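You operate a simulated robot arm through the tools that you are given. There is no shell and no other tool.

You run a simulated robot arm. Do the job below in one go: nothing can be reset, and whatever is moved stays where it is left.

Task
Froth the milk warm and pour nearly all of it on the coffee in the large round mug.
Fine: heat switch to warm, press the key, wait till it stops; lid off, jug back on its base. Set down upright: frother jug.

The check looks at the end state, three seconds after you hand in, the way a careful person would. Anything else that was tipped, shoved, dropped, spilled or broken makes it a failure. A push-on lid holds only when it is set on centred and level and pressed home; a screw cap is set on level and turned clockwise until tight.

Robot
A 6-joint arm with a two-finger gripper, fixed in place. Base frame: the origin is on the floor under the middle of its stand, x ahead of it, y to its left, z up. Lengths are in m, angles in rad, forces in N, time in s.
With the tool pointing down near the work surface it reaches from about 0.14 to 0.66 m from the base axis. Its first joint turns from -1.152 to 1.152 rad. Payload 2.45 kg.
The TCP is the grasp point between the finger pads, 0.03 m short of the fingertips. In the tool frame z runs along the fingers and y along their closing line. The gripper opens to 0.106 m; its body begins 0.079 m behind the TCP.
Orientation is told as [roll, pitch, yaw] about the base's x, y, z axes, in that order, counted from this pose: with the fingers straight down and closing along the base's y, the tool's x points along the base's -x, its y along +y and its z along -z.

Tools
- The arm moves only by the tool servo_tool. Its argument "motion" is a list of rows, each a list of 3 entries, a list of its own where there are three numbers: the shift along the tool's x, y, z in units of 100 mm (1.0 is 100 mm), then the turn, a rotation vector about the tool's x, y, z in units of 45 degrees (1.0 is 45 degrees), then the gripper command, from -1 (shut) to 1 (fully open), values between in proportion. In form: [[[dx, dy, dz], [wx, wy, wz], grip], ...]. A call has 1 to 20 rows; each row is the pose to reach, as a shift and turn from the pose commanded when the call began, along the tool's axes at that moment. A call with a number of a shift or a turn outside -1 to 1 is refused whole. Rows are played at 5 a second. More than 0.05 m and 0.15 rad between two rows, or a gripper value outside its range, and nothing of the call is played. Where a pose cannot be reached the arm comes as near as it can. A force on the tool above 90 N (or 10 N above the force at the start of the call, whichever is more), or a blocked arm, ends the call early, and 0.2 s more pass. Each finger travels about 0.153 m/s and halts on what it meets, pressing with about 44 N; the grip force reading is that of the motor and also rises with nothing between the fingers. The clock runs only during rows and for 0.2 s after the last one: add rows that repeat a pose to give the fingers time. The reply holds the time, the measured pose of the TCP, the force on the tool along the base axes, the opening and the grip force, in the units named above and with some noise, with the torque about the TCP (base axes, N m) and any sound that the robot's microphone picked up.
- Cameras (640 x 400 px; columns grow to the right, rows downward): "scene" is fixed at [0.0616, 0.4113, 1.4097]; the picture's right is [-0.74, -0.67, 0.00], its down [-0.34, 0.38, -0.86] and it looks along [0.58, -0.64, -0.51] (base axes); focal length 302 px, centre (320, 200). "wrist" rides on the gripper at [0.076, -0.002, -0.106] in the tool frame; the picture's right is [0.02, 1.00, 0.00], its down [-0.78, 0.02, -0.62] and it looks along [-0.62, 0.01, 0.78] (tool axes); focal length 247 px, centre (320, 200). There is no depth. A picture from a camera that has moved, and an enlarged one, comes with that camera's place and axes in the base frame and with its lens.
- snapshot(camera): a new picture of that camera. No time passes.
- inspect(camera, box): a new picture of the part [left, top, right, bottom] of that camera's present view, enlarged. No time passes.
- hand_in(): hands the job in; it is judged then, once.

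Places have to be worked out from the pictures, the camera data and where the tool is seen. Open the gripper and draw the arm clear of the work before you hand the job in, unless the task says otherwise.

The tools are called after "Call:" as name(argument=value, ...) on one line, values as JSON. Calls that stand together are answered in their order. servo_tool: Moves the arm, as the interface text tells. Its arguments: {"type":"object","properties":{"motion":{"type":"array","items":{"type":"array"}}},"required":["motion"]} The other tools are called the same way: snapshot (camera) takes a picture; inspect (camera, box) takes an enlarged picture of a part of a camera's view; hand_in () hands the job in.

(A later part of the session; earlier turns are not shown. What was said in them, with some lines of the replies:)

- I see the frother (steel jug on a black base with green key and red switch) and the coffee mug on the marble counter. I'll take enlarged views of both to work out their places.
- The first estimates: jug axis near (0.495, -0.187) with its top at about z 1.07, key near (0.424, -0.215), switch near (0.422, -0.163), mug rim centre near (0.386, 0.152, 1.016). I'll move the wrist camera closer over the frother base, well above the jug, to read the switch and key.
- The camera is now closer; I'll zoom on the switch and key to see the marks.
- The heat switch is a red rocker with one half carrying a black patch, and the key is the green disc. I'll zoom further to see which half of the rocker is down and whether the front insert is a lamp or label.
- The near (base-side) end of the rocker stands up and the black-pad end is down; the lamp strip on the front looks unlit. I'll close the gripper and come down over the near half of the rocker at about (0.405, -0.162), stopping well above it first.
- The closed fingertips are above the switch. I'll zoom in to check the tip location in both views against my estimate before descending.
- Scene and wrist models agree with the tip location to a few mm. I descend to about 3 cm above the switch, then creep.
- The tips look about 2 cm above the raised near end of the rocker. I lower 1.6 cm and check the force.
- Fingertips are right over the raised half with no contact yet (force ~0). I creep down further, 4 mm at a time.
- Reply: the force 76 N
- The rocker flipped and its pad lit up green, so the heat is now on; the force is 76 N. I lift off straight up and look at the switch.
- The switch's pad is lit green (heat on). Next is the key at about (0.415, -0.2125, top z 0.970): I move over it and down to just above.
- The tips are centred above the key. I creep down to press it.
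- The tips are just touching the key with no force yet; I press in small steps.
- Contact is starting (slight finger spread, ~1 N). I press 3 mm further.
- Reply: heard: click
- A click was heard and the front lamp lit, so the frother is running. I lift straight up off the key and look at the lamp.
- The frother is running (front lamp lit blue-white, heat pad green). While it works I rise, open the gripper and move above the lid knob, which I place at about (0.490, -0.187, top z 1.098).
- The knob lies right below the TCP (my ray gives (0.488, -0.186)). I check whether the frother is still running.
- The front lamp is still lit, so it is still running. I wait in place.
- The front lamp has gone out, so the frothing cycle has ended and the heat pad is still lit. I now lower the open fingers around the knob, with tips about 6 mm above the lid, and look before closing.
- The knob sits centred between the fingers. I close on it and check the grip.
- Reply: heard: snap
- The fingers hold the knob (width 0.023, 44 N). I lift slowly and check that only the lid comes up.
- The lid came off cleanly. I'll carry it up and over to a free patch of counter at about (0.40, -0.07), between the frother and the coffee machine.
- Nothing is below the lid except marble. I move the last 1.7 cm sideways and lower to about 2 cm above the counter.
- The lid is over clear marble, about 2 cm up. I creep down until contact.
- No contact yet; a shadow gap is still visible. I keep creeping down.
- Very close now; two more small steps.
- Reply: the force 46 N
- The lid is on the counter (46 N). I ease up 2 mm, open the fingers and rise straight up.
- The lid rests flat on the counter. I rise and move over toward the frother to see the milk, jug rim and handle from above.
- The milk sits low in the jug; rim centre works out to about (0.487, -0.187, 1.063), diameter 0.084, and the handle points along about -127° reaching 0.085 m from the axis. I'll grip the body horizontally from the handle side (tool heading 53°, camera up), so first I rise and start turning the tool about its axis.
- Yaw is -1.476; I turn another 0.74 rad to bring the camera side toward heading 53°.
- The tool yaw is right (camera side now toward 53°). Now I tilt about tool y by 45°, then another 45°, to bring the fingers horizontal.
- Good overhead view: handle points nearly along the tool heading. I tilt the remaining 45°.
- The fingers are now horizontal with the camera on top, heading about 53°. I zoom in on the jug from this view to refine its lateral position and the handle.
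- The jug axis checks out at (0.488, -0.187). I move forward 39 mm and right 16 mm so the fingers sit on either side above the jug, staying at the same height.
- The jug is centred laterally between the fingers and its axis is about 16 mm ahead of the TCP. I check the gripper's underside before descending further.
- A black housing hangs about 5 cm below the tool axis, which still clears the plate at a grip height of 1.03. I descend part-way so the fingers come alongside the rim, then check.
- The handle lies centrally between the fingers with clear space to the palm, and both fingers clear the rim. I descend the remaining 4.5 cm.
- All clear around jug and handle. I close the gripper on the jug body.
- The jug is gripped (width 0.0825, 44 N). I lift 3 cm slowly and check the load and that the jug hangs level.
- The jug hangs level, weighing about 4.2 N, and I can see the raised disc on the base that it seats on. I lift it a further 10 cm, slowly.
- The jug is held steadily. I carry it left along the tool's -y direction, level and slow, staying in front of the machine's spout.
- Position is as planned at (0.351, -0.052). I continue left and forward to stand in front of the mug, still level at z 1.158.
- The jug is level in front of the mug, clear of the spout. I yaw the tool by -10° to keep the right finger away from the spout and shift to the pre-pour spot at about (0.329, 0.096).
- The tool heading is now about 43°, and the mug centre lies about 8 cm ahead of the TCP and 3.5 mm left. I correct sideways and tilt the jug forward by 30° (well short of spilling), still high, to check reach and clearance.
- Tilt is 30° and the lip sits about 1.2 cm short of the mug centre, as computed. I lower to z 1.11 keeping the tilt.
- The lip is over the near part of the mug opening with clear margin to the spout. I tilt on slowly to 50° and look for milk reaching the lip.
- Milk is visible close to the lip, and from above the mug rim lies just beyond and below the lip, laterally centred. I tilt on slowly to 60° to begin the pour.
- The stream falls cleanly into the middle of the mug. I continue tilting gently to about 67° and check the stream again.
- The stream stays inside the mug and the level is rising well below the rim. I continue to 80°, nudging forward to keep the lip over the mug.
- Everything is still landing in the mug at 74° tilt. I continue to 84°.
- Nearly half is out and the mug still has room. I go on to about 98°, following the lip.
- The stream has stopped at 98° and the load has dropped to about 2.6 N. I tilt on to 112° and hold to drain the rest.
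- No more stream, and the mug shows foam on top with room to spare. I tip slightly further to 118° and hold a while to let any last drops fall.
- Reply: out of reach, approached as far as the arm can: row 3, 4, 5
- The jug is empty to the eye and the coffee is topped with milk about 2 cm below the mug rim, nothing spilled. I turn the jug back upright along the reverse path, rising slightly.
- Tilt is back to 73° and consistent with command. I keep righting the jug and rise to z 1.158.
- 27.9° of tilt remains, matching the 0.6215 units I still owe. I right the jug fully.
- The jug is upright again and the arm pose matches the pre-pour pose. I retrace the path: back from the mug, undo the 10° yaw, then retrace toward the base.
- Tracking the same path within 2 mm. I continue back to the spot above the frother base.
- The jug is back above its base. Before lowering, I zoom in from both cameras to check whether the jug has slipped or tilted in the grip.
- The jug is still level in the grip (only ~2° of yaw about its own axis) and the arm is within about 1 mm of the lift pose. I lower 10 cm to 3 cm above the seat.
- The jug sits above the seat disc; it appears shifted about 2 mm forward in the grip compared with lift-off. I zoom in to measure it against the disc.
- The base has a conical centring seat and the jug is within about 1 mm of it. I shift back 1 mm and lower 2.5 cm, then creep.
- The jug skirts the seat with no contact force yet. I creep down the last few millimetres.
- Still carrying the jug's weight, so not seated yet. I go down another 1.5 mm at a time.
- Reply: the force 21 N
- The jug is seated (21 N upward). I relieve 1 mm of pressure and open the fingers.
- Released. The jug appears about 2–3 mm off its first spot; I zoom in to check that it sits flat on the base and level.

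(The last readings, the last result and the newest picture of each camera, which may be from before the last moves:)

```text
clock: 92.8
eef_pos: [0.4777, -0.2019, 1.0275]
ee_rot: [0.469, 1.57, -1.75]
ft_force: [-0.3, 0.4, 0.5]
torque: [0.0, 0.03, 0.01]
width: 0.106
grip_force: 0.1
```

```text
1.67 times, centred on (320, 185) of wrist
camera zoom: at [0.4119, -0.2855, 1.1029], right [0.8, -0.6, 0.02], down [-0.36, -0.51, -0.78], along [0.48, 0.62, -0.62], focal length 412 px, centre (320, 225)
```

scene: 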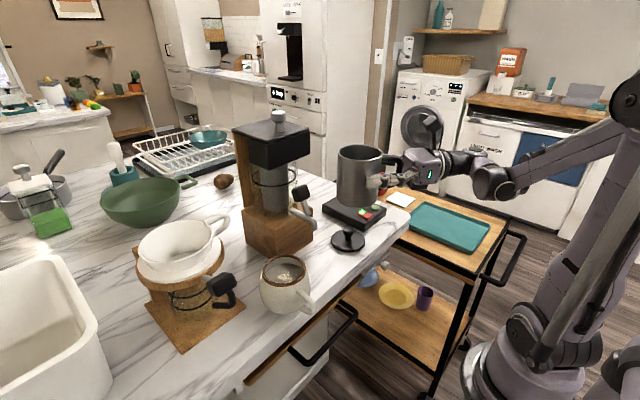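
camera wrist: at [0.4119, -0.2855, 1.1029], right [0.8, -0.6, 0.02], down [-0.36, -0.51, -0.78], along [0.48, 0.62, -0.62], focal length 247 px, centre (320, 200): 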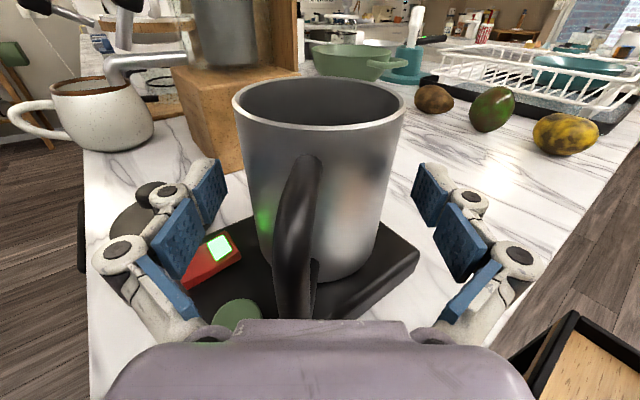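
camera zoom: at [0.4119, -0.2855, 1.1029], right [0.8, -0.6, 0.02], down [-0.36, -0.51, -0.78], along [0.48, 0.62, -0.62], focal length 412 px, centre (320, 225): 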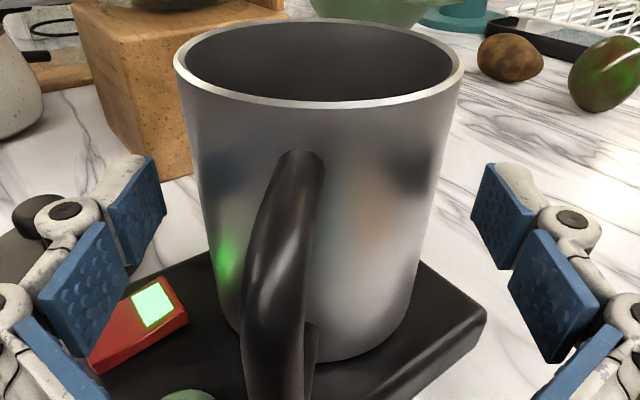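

The jug stands level and flat on the base. I raise the open gripper straight up out of the way, 10 cm then more.

Call:
servo_tool(motion=[[[0.1, 0, 0], [0, 0, 0], 1], [[0.3, 0, 0], [0, 0, 0], 1], [[0.5, 0, 0], [0, 0, 0], 1], [[0.75, 0, 0], [0, 0, 0], 1], [[1.0, 0, 0], [0, 0, 0], 1], [[1.0, 0, 0], [0, 0, 0], 1]])

Call:
servo_tool(motion=[[[0.2, 0, 0], [0, 0, 0], 1], [[0.4, 0, 0], [0, 0, 0], 1], [[0.6, 0, 0], [0, 0, 0], 1], [[0.8, 0, 0], [0, 0, 0], 1], [[0.8, 0, 0], [0, 0, 0], 1]])

Call:
snapshot(camera="wrist")

Call:
snapshot(camera="scene")

```text
clock: 94.2
eef_pos: [0.4791, -0.2009, 1.1282]
ee_rot: [0.557, 1.57, -1.661]
ft_force: [0.3, -0.4, -0.1]
torque: [0.0, 0.02, -0.03]
width: 0.1062
grip_force: 0.2
```

```text
clock: 95.4
eef_pos: [0.4789, -0.2005, 1.2078]
ee_rot: [0.555, 1.568, -1.662]
ft_force: [0.3, 0.2, 0.1]
torque: [-0.02, 0.02, 0.03]
width: 0.106
grip_force: 0.0
```

```text
taken
camera wrist: at [0.4118, -0.2853, 1.2826], right [0.8, -0.6, 0.02], down [-0.36, -0.51, -0.78], along [0.48, 0.62, -0.62], focal length 247 px, centre (320, 200)
```

wrist: 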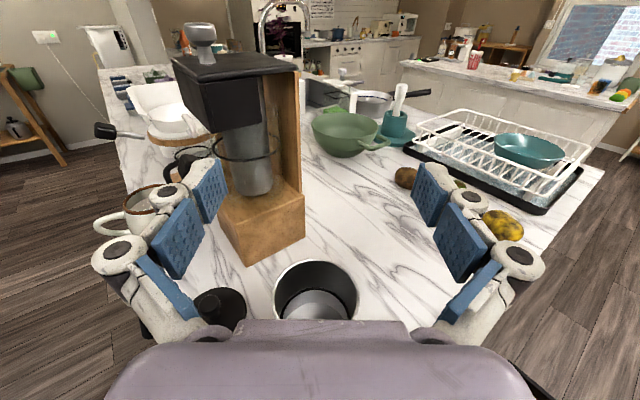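

```text
taken
```

scene: 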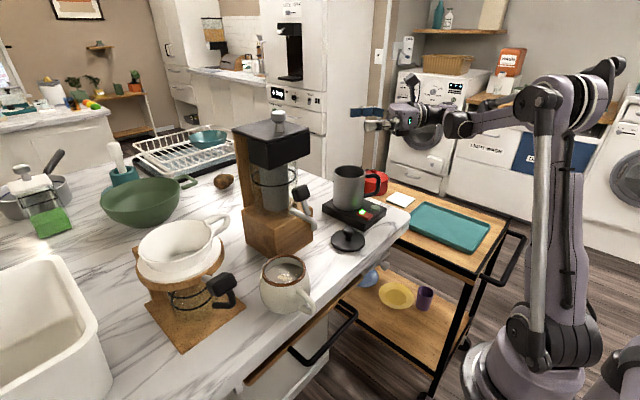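

Jug, lid, mug all stand as intended. I zoom into the jug to verify it is empty, and check the mug and base.

Call:
inspect(camera="wrist", box=[265, 250, 365, 325])

Call:
inspect(camera="scene", box=[240, 230, 340, 330])

Call:
inspect(camera="scene", box=[315, 150, 415, 260])

```text
5.33 times, centred on (315, 288) of wrist
camera zoom: at [0.4118, -0.2853, 1.2826], right [0.8, -0.6, 0.02], down [-0.36, -0.51, -0.78], along [0.48, 0.62, -0.62], focal length 1317 px, centre (347, -267)
```

zoom: 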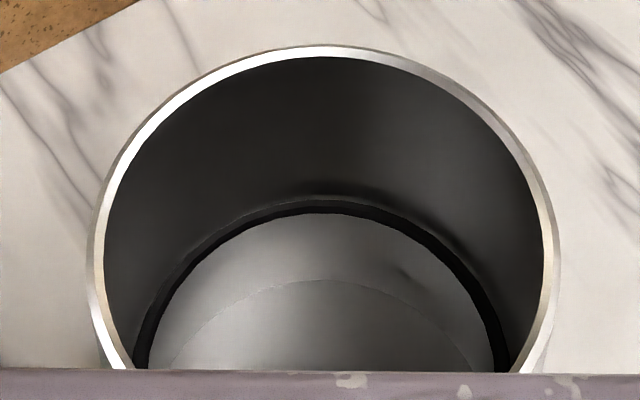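

```text
4.00 times, centred on (290, 280) of scene
camera zoom: at [0.0616, 0.4113, 1.4097], right [-0.74, -0.67, 0.0], down [-0.34, 0.38, -0.86], along [0.58, -0.64, -0.51], focal length 1207 px, centre (440, -120)
```

zoom: 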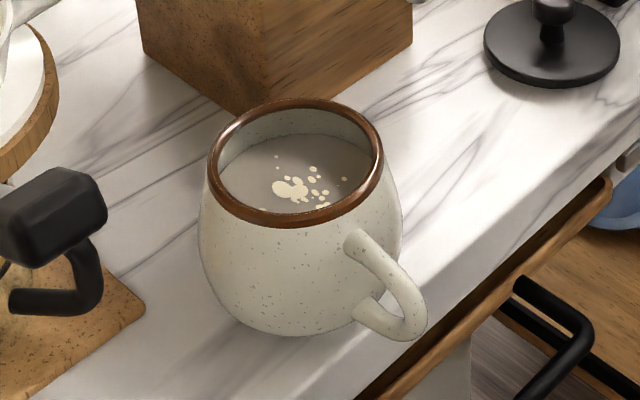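

```text
3.64 times, centred on (365, 205) of scene
camera zoom: at [0.0616, 0.4113, 1.4097], right [-0.74, -0.67, 0.0], down [-0.34, 0.38, -0.86], along [0.58, -0.64, -0.51], focal length 1098 px, centre (156, 182)
```

zoom: 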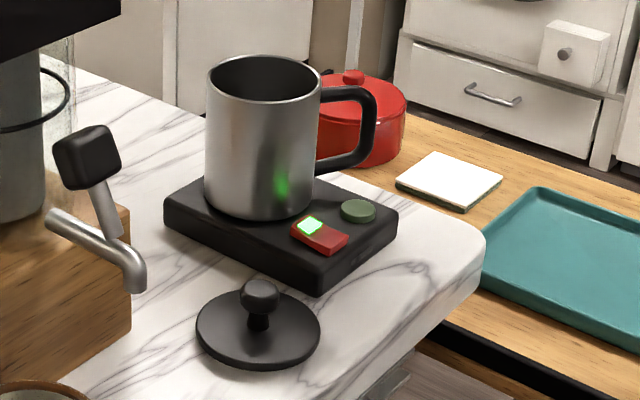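

The jug is empty, the mug holds the milky coffee without spills, the heat pad is lit and the run lamp is off; the lid lies on the counter. I draw the open gripper up and back, clear of everything.

Call:
servo_tool(motion=[[[0.2, 0, -0.1], [0, 0, 0], 1], [[0.4, 0, -0.2], [0, 0, 0], 1], [[0.6, 0, -0.3], [0, 0, 0], 1], [[0.8, 0, -0.4], [0, 0, 0], 1], [[1.0, 0, -0.5], [0, 0, 0], 1], [[1.0, 0, -0.5], [0, 0, 0], 1]])

Call:
snapshot(camera="scene")

Call:
inspect(camera="wrist", box=[200, 200, 440, 340])

```text
clock: 96.8
eef_pos: [0.4461, -0.241, 1.3074]
ee_rot: [0.546, 1.569, -1.67]
ft_force: [0.3, -0.6, -0.2]
torque: [-0.01, 0.05, -0.02]
width: 0.1059
grip_force: 0.1
```

```text
taken
```

scene: 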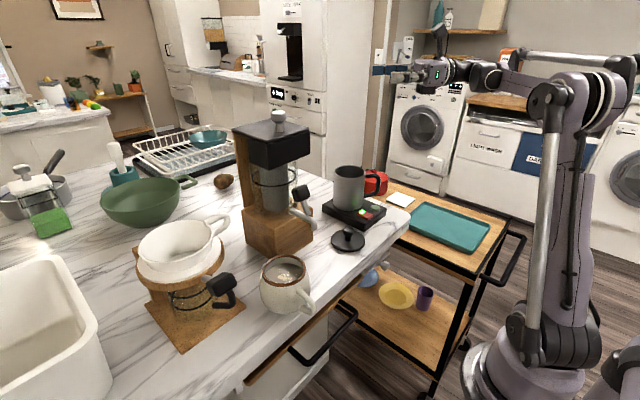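

```text
2.67 times, centred on (320, 270) of wrist
camera zoom: at [0.3817, -0.3254, 1.3832], right [0.8, -0.6, 0.02], down [-0.36, -0.51, -0.78], along [0.48, 0.62, -0.62], focal length 659 px, centre (320, 13)
```

zoom: 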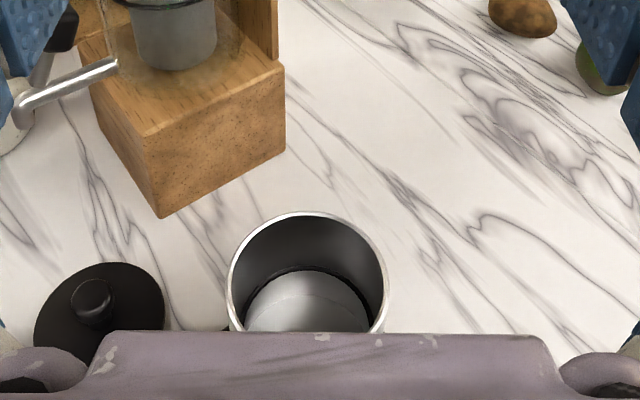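

The gripper is open and clear, the jug stands upright and empty on its base, the lid is off on the counter, the heat switch is on, and the mug holds the milk coffee. I hand the job in.

Call:
hand_in()

```text
The job is handed in.
```

I've handed the job in: the milk was frothed warm and poured into the large round mug, with no spills visible on the counter. I don't have the check's result.

- **Heat and frothing:** The red switch had no written labels, so I took its pad lighting green as "warm". I pressed the key and waited until the front lamp went out.
- **Pour:** All the milk I could see went into the mug. The jug looked empty down to bare metal, and the mug was about 2 cm below its rim.
- **Jug:** It is upright and level on its base. It sits about 3–4 mm off its original spot, with the handle turned about 2°.
- **Lid:** It is off and lying flat on the counter between the frother and the coffee machine.
- **Arm:** The gripper is open and raised clear of everything.
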